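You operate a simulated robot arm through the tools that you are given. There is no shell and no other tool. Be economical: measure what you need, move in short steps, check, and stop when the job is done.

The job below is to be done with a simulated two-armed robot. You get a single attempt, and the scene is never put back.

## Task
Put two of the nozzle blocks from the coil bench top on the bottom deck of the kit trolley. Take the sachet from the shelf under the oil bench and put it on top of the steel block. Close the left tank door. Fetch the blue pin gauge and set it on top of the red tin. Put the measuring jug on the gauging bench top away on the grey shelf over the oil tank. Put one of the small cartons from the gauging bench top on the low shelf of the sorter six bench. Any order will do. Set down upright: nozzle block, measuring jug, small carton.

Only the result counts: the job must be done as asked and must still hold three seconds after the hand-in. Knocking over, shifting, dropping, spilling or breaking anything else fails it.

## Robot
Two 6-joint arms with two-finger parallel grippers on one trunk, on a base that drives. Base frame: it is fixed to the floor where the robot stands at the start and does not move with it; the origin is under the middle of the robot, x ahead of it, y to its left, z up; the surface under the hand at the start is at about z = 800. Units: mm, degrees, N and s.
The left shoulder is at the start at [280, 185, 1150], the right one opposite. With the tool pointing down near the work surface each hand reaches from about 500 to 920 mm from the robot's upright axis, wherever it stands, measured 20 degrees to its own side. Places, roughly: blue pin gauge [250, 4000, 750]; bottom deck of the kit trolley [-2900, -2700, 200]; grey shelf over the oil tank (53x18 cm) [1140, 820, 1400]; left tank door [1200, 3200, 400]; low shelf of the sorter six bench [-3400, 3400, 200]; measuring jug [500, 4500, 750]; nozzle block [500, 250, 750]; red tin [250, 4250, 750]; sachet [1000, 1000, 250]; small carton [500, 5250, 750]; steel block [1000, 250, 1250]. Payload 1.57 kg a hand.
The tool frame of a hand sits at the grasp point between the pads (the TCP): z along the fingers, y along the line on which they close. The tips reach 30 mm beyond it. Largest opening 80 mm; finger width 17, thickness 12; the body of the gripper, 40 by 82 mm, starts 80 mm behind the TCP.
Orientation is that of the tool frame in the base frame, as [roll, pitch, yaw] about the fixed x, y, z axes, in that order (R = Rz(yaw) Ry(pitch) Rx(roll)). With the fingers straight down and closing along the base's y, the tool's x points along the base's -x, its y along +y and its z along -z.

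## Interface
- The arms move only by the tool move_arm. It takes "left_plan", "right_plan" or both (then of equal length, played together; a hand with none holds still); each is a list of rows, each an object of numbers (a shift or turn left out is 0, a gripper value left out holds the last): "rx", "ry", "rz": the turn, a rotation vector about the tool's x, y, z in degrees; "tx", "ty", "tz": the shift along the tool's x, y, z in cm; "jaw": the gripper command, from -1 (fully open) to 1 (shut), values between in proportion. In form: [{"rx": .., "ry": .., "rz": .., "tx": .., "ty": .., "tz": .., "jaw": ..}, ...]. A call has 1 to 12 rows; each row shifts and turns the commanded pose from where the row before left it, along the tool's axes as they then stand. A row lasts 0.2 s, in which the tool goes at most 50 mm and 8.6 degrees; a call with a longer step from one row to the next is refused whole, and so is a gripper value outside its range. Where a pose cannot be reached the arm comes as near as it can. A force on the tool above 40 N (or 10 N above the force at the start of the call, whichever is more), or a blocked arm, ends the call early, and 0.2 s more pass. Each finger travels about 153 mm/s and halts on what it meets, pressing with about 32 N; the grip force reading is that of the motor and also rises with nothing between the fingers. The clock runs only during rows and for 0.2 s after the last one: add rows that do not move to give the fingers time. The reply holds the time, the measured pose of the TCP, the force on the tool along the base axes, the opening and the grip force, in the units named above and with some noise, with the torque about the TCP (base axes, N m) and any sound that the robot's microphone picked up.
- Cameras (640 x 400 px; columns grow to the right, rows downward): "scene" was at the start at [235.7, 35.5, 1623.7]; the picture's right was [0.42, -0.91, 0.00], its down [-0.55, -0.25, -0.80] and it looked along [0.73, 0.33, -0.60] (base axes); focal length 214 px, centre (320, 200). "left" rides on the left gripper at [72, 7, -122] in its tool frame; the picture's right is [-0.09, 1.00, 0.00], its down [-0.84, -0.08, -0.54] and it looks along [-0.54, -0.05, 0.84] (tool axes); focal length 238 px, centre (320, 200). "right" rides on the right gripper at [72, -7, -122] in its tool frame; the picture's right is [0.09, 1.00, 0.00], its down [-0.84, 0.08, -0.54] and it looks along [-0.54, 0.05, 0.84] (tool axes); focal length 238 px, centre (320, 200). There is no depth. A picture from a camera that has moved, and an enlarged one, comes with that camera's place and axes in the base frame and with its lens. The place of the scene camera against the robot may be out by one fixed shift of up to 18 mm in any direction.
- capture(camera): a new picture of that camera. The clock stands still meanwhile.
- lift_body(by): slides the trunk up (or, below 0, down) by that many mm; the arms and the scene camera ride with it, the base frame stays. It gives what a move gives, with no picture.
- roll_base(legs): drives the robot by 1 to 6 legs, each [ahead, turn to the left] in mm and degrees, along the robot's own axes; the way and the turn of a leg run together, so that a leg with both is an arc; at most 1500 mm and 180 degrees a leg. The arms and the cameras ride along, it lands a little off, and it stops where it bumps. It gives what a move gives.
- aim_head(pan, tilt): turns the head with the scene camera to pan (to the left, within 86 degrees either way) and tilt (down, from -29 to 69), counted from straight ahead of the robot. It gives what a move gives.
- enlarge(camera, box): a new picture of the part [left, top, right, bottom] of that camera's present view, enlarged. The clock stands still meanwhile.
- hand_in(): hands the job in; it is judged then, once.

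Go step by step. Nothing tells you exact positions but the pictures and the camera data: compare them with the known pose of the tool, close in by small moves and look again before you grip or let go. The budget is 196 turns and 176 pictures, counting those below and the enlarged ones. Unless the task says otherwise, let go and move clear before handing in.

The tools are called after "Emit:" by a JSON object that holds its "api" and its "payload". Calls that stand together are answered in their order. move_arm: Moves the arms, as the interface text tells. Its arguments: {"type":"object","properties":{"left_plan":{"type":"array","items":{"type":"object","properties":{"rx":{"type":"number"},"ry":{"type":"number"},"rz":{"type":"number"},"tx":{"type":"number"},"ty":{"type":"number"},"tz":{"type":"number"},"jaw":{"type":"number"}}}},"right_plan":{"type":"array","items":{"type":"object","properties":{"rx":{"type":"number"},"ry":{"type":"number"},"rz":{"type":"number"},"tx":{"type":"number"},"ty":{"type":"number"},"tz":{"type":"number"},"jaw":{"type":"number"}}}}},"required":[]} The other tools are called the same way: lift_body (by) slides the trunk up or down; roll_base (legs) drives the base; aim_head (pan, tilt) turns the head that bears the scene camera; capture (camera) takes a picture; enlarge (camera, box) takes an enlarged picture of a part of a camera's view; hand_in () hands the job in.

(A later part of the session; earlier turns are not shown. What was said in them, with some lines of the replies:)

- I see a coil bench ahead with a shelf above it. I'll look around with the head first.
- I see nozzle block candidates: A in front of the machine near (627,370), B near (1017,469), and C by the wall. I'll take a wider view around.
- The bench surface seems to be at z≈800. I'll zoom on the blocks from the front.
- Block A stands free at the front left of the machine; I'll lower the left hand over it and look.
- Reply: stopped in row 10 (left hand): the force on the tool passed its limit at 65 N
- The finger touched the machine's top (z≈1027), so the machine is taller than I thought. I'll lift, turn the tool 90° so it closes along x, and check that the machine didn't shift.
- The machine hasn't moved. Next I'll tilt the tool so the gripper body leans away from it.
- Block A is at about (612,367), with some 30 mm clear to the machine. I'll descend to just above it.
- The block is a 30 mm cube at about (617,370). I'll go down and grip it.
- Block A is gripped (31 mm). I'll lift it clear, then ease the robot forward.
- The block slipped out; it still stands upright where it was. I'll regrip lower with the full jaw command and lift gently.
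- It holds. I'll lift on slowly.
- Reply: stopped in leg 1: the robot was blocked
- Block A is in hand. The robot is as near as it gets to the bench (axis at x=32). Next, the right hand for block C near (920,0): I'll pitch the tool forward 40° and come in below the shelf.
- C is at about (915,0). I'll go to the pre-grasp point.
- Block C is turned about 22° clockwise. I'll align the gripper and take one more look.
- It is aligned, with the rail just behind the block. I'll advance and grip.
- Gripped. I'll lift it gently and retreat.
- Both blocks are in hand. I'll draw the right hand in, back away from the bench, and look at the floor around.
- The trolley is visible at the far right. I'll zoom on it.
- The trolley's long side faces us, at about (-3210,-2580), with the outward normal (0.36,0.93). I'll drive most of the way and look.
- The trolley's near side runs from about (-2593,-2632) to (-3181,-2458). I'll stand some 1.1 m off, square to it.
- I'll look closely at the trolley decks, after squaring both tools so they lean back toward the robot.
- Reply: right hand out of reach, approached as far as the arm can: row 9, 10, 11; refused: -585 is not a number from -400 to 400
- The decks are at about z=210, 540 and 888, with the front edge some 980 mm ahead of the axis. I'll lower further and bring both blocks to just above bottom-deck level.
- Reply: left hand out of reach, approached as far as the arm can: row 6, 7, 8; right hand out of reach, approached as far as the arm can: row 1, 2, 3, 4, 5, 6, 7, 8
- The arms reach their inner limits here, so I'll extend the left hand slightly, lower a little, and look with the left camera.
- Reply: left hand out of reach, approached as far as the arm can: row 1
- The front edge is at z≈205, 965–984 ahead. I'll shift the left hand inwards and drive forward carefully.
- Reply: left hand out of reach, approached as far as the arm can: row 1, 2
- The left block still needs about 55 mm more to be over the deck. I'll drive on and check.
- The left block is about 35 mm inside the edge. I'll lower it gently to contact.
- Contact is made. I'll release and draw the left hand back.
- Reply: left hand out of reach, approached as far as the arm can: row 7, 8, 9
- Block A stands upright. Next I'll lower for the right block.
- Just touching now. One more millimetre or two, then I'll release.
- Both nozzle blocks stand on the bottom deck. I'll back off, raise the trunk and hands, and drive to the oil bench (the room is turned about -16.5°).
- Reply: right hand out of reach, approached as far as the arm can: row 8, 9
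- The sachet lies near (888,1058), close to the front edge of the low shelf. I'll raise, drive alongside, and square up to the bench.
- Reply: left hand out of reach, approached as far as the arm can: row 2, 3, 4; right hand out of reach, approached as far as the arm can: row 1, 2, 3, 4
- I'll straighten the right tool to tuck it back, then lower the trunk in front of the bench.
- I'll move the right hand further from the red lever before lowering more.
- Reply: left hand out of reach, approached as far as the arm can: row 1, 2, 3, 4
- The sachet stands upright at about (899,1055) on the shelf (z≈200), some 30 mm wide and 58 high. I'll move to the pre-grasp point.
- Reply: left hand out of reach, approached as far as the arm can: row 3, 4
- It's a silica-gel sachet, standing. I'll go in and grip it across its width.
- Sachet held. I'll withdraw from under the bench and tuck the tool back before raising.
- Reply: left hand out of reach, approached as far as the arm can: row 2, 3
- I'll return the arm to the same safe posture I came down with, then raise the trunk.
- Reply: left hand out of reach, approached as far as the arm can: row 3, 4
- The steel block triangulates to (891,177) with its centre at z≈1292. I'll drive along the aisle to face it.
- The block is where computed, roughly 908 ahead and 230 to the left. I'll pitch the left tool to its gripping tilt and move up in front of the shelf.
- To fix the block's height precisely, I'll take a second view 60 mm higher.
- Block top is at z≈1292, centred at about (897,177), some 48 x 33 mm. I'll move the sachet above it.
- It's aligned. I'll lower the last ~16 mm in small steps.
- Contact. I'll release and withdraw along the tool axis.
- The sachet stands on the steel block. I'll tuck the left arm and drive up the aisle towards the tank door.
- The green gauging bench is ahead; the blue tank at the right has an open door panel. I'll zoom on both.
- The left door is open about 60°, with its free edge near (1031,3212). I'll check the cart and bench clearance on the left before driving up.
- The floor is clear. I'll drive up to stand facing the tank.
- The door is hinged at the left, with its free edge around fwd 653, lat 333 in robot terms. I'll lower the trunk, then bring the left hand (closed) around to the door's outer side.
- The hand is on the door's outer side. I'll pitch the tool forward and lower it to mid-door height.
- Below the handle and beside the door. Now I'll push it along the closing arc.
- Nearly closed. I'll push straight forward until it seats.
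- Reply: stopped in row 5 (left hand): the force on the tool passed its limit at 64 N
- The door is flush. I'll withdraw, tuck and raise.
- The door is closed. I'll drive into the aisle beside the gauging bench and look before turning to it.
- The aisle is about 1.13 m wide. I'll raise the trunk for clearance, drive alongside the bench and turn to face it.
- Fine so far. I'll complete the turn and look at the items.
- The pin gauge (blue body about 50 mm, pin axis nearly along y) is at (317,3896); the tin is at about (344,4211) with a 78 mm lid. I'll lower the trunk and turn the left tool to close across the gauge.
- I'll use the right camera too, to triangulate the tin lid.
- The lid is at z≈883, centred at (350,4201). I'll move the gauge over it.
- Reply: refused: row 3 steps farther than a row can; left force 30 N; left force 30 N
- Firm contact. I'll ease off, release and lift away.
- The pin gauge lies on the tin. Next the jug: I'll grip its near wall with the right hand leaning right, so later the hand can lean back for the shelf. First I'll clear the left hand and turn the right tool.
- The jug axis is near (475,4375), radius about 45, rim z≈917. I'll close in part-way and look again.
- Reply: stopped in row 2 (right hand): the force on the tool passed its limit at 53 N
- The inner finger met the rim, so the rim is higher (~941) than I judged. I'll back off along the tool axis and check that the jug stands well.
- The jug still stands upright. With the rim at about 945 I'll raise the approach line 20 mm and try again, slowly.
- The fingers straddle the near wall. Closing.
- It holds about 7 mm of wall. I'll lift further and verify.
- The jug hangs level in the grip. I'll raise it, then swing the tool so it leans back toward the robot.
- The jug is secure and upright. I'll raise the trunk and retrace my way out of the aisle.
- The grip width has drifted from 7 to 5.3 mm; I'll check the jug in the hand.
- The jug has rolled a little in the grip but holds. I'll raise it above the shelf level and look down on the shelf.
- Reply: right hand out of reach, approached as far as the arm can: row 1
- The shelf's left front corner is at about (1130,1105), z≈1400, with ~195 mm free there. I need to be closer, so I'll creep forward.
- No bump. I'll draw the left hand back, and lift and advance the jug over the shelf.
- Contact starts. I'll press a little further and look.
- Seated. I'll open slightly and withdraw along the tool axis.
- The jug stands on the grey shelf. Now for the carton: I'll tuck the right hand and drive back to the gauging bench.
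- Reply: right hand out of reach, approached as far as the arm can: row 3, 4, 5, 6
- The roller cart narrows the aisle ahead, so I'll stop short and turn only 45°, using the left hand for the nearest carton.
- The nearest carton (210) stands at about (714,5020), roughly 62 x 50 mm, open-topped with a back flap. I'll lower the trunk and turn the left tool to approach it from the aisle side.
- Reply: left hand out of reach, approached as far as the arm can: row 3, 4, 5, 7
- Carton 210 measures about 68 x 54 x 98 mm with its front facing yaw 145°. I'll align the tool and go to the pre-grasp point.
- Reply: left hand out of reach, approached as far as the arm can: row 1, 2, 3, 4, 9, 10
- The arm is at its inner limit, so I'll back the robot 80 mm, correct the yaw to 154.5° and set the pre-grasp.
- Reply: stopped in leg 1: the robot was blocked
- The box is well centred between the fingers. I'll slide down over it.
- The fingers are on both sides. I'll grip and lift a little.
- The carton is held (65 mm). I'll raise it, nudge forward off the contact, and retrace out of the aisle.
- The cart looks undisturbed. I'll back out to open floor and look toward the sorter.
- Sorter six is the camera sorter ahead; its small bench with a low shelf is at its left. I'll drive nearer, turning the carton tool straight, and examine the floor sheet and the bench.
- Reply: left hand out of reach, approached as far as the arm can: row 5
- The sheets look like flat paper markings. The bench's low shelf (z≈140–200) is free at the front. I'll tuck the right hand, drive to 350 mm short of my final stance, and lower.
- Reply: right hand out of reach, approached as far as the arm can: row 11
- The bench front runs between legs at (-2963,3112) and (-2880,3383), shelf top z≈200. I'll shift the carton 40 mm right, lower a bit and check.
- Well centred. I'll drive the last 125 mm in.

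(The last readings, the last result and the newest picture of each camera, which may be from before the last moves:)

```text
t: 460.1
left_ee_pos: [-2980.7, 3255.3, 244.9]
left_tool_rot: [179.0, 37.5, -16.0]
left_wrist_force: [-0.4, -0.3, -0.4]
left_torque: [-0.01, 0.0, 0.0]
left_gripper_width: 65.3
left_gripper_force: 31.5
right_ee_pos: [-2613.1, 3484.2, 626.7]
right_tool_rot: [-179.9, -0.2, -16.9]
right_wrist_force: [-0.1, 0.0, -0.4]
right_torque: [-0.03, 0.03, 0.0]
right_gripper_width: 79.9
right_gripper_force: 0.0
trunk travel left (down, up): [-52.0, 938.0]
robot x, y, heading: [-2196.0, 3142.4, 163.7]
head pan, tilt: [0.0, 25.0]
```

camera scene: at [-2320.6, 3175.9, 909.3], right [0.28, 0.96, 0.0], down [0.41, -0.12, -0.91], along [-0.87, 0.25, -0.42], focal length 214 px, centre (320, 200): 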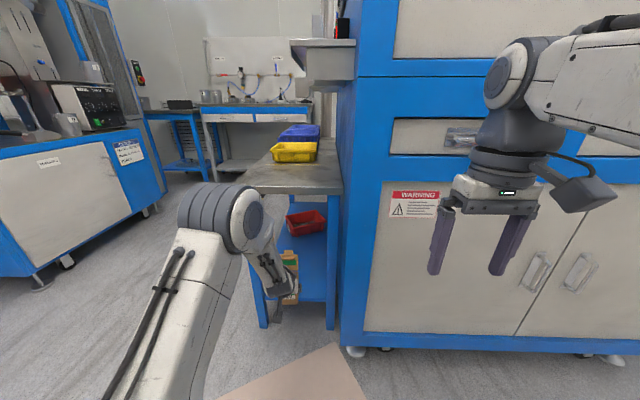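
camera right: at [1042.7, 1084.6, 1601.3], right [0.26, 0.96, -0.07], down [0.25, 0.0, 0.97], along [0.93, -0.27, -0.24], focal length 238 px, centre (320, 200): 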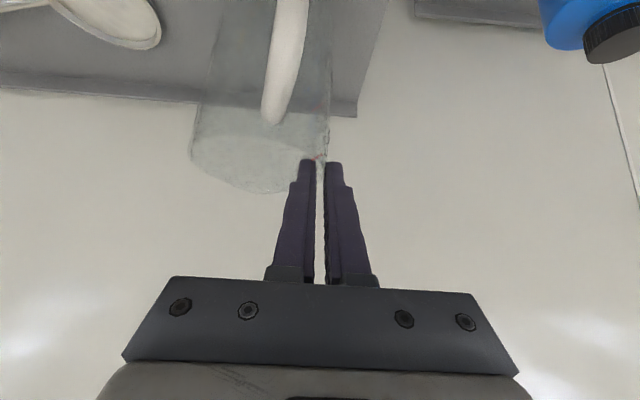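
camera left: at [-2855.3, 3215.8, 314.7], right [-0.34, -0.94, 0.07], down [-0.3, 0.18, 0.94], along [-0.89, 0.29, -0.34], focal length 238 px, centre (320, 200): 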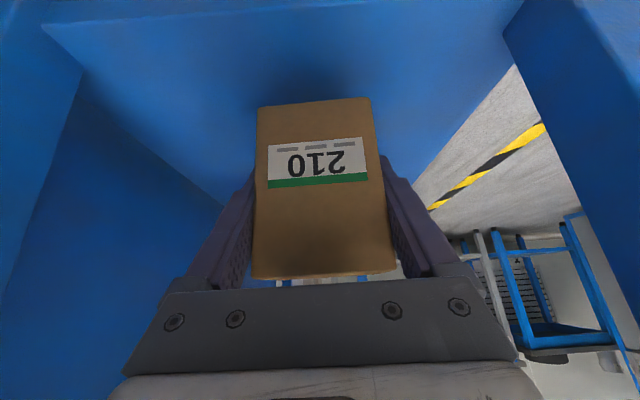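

Emit:
{"api": "lift_body", "payload": {"by": -3}}

Emit:
{"api": "lift_body", "payload": {"by": -3}}

Emit:
{"api": "capture", "payload": {"camera": "left"}}

```text
t: 460.6
left_ee_pos: [-2979.6, 3255.5, 241.8]
left_tool_rot: [179.0, 37.4, -16.1]
left_wrist_force: [0.4, 0.2, 0.1]
left_torque: [0.01, 0.01, 0.01]
left_gripper_width: 65.5
left_gripper_force: 32.6
right_ee_pos: [-2613.0, 3484.8, 623.0]
right_tool_rot: [-179.9, -0.2, -16.9]
right_wrist_force: [-0.8, 0.4, -0.1]
right_torque: [0.0, 0.0, -0.03]
right_gripper_width: 80.1
right_gripper_force: 0.0
trunk travel left (down, up): [-49.0, 941.0]
robot x, y, heading: [-2196.7, 3144.7, 163.8]
head pan, tilt: [0.0, 25.0]
```

```text
t: 461.1
left_ee_pos: [-2980.1, 3256.5, 239.1]
left_tool_rot: [179.0, 37.4, -16.1]
left_wrist_force: [0.4, -0.1, -0.6]
left_torque: [-0.03, 0.0, -0.01]
left_gripper_width: 65.2
left_gripper_force: 31.8
right_ee_pos: [-2611.9, 3484.2, 619.2]
right_tool_rot: [-179.9, -0.2, -16.9]
right_wrist_force: [-0.2, -1.4, 0.3]
right_torque: [0.0, 0.01, 0.02]
right_gripper_width: 80.3
right_gripper_force: 0.1
trunk travel left (down, up): [-46.0, 944.0]
robot x, y, heading: [-2194.8, 3142.6, 163.9]
head pan, tilt: [0.0, 25.0]
```

```text
15 pictures are left
camera left: at [-2855.2, 3215.8, 293.7], right [-0.34, -0.94, 0.07], down [-0.3, 0.18, 0.94], along [-0.89, 0.29, -0.34], focal length 238 px, centre (320, 200)
```

left: 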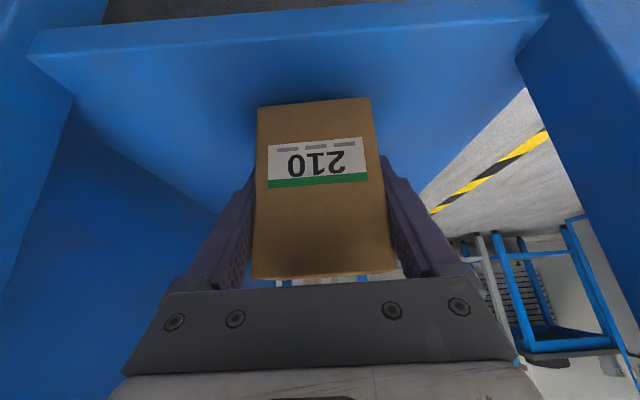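

Emit:
{"api": "lift_body", "payload": {"by": -6}}

Emit:
{"api": "lift_body", "payload": {"by": -5}}

Emit:
{"api": "lift_body", "payload": {"by": -5}}

```text
t: 461.7
left_ee_pos: [-2980.7, 3256.3, 233.1]
left_tool_rot: [178.9, 37.5, -16.0]
left_wrist_force: [0.4, -0.8, -0.2]
left_torque: [0.0, 0.02, 0.04]
left_gripper_width: 65.6
left_gripper_force: 31.7
right_ee_pos: [-2612.0, 3484.7, 614.3]
right_tool_rot: [-179.8, -0.2, -16.9]
right_wrist_force: [0.0, 0.0, -0.1]
right_torque: [0.02, -0.02, 0.0]
right_gripper_width: 79.8
right_gripper_force: 0.1
trunk travel left (down, up): [-40.0, 950.0]
robot x, y, heading: [-2194.4, 3140.0, 163.8]
head pan, tilt: [0.0, 25.0]
```

```text
t: 462.2
left_ee_pos: [-2981.0, 3256.6, 227.5]
left_tool_rot: [179.1, 37.6, -16.1]
left_wrist_force: [-0.5, 0.0, 0.9]
left_torque: [-0.01, 0.03, 0.01]
left_gripper_width: 65.1
left_gripper_force: 31.8
right_ee_pos: [-2612.4, 3484.5, 609.0]
right_tool_rot: [-179.9, -0.2, -16.9]
right_wrist_force: [1.2, 0.8, 0.1]
right_torque: [0.03, -0.03, 0.0]
right_gripper_width: 79.9
right_gripper_force: 0.0
trunk travel left (down, up): [-35.0, 955.0]
robot x, y, heading: [-2191.7, 3140.5, 163.9]
head pan, tilt: [0.0, 25.0]
```

```text
t: 462.8
left_ee_pos: [-2982.6, 3257.7, 227.2]
left_tool_rot: [179.1, 37.9, -15.9]
left_wrist_force: [4.9, -2.4, 25.0]
left_torque: [0.62, -0.39, -0.18]
left_gripper_width: 65.7
left_gripper_force: 31.7
right_ee_pos: [-2613.0, 3484.8, 605.6]
right_tool_rot: [-179.8, -0.1, -16.8]
right_wrist_force: [0.1, -0.4, 0.5]
right_torque: [-0.04, 0.01, 0.0]
right_gripper_width: 79.8
right_gripper_force: 0.1
trunk travel left (down, up): [-30.0, 960.0]
robot x, y, heading: [-2194.6, 3142.8, 163.8]
head pan, tilt: [0.0, 25.0]
```

Firm contact. I'll ease up, open fully and withdraw along the tool axis.

Emit:
{"api": "lift_body", "payload": {"by": 4}}

Emit:
{"api": "move_arm", "payload": {"left_plan": [{"jaw": -0.7}, {"jaw": -1}, {"jaw": -1}, {}, {"tz": -1}, {"tz": -2.5}, {"tz": -3.5}, {"tz": -4}, {}]}}

Emit:
{"api": "capture", "payload": {"camera": "left"}}

```text
t: 463.3
left_ee_pos: [-2981.1, 3256.1, 227.2]
left_tool_rot: [178.9, 37.5, -16.1]
left_wrist_force: [-1.9, 0.1, 8.6]
left_torque: [0.38, 0.26, 0.06]
left_gripper_width: 65.7
left_gripper_force: 32.4
right_ee_pos: [-2612.4, 3484.4, 607.8]
right_tool_rot: [-179.9, -0.2, -16.9]
right_wrist_force: [0.3, -0.3, -1.0]
right_torque: [-0.01, 0.0, 0.0]
right_gripper_width: 80.1
right_gripper_force: 0.3
trunk travel left (down, up): [-34.0, 956.0]
robot x, y, heading: [-2194.3, 3141.8, 164.0]
head pan, tilt: [0.0, 25.0]
```

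```text
t: 465.3
left_ee_pos: [-2916.5, 3240.1, 314.9]
left_tool_rot: [178.9, 37.5, -16.1]
left_wrist_force: [0.0, 0.4, -0.1]
left_torque: [0.0, -0.03, -0.02]
left_gripper_width: 80.1
left_gripper_force: 0.0
right_ee_pos: [-2612.3, 3484.5, 608.0]
right_tool_rot: [179.9, -0.3, -16.9]
right_wrist_force: [-0.2, 0.3, -0.3]
right_torque: [-0.01, -0.01, 0.02]
right_gripper_width: 80.3
right_gripper_force: 0.0
trunk travel left (down, up): [-34.0, 956.0]
robot x, y, heading: [-2195.8, 3140.9, 163.9]
head pan, tilt: [0.0, 25.0]
```

```text
14 pictures are left
camera left: at [-2790.7, 3198.8, 369.7], right [-0.34, -0.94, 0.07], down [-0.3, 0.18, 0.94], along [-0.89, 0.29, -0.34], focal length 238 px, centre (320, 200)
```

left: 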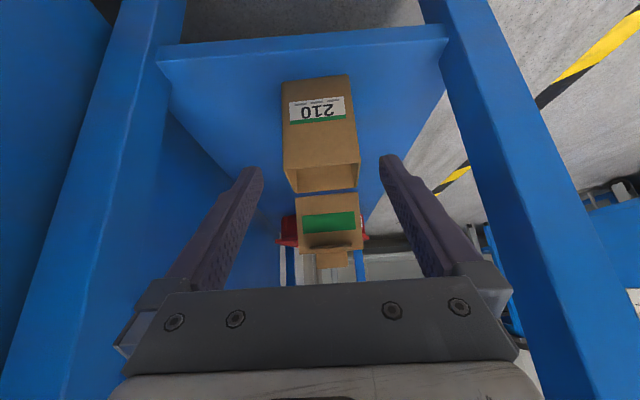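

The carton stands upright on the low shelf. I'll back away and take a last look.

Emit:
{"api": "roll_base", "payload": {"legs": [[-400, 0]]}}

Emit:
{"api": "enlarge", "payload": {"camera": "scene", "box": [200, 100, 420, 340]}}

```text
t: 467.8
left_ee_pos: [-2527.0, 3132.1, 314.6]
left_tool_rot: [179.1, 37.5, -16.5]
left_wrist_force: [1.0, -0.2, 0.0]
left_torque: [0.0, 0.01, -0.03]
left_gripper_width: 80.1
left_gripper_force: 0.1
right_ee_pos: [-2220.8, 3374.0, 608.2]
right_tool_rot: [-179.8, -0.2, -17.5]
right_wrist_force: [0.2, -0.3, 0.2]
right_torque: [-0.01, 0.01, -0.01]
right_gripper_width: 79.7
right_gripper_force: 0.0
trunk travel left (down, up): [-34.0, 956.0]
robot x, y, heading: [-1806.7, 3025.4, 163.3]
head pan, tilt: [0.0, 25.0]
```

```text
1.67 times, centred on (310, 220) of scene
camera zoom: at [-2051.5, 3098.5, 831.3], right [0.29, 0.96, 0.0], down [0.4, -0.12, -0.91], along [-0.87, 0.26, -0.42], focal length 358 px, centre (337, 167)
```

zoom: 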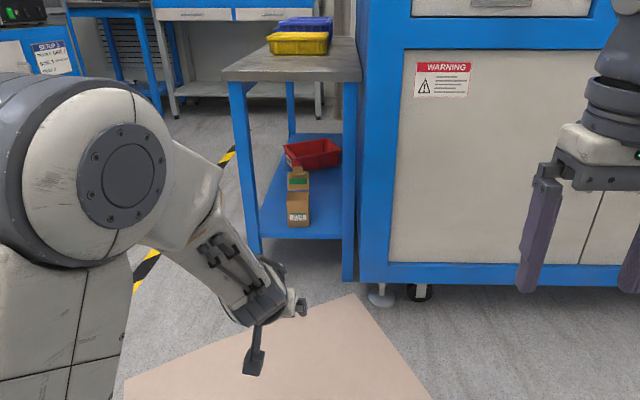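

All six parts are done and the hands are clear, so I'm handing in.

Emit:
{"api": "hand_in", "payload": {}}

```text
The job is handed in.
```

I finished all six parts and handed the job in. I don't know the verdict yet.

- **Nozzle blocks:** two blocks (the 2 mm and the 3 mm) stand upright on the bottom deck of the kit trolley.
- **Sachet:** it stands on top of the steel block.
- **Tank door:** the left door is closed flush.
- **Pin gauge:** it lies on the lid of the red tin.
- **Jug:** it stands upright on the grey shelf over the oil tank, clear of the ladle.
- **Carton:** carton 210 stands upright on the low shelf of the sorter six bench.

**Contacts on the way:** the left fingers pressed once on top of the coil machine, and the robot was stopped once against the coil bench or machine. Later, backing up in the aisle, it was stopped again, most likely against the blue cart. The coil machine looked unmoved in a before-and-after picture, and the cart measured within 20 mm of its earlier place. A gripper finger also nudged the jug about 10 mm before I lifted it.
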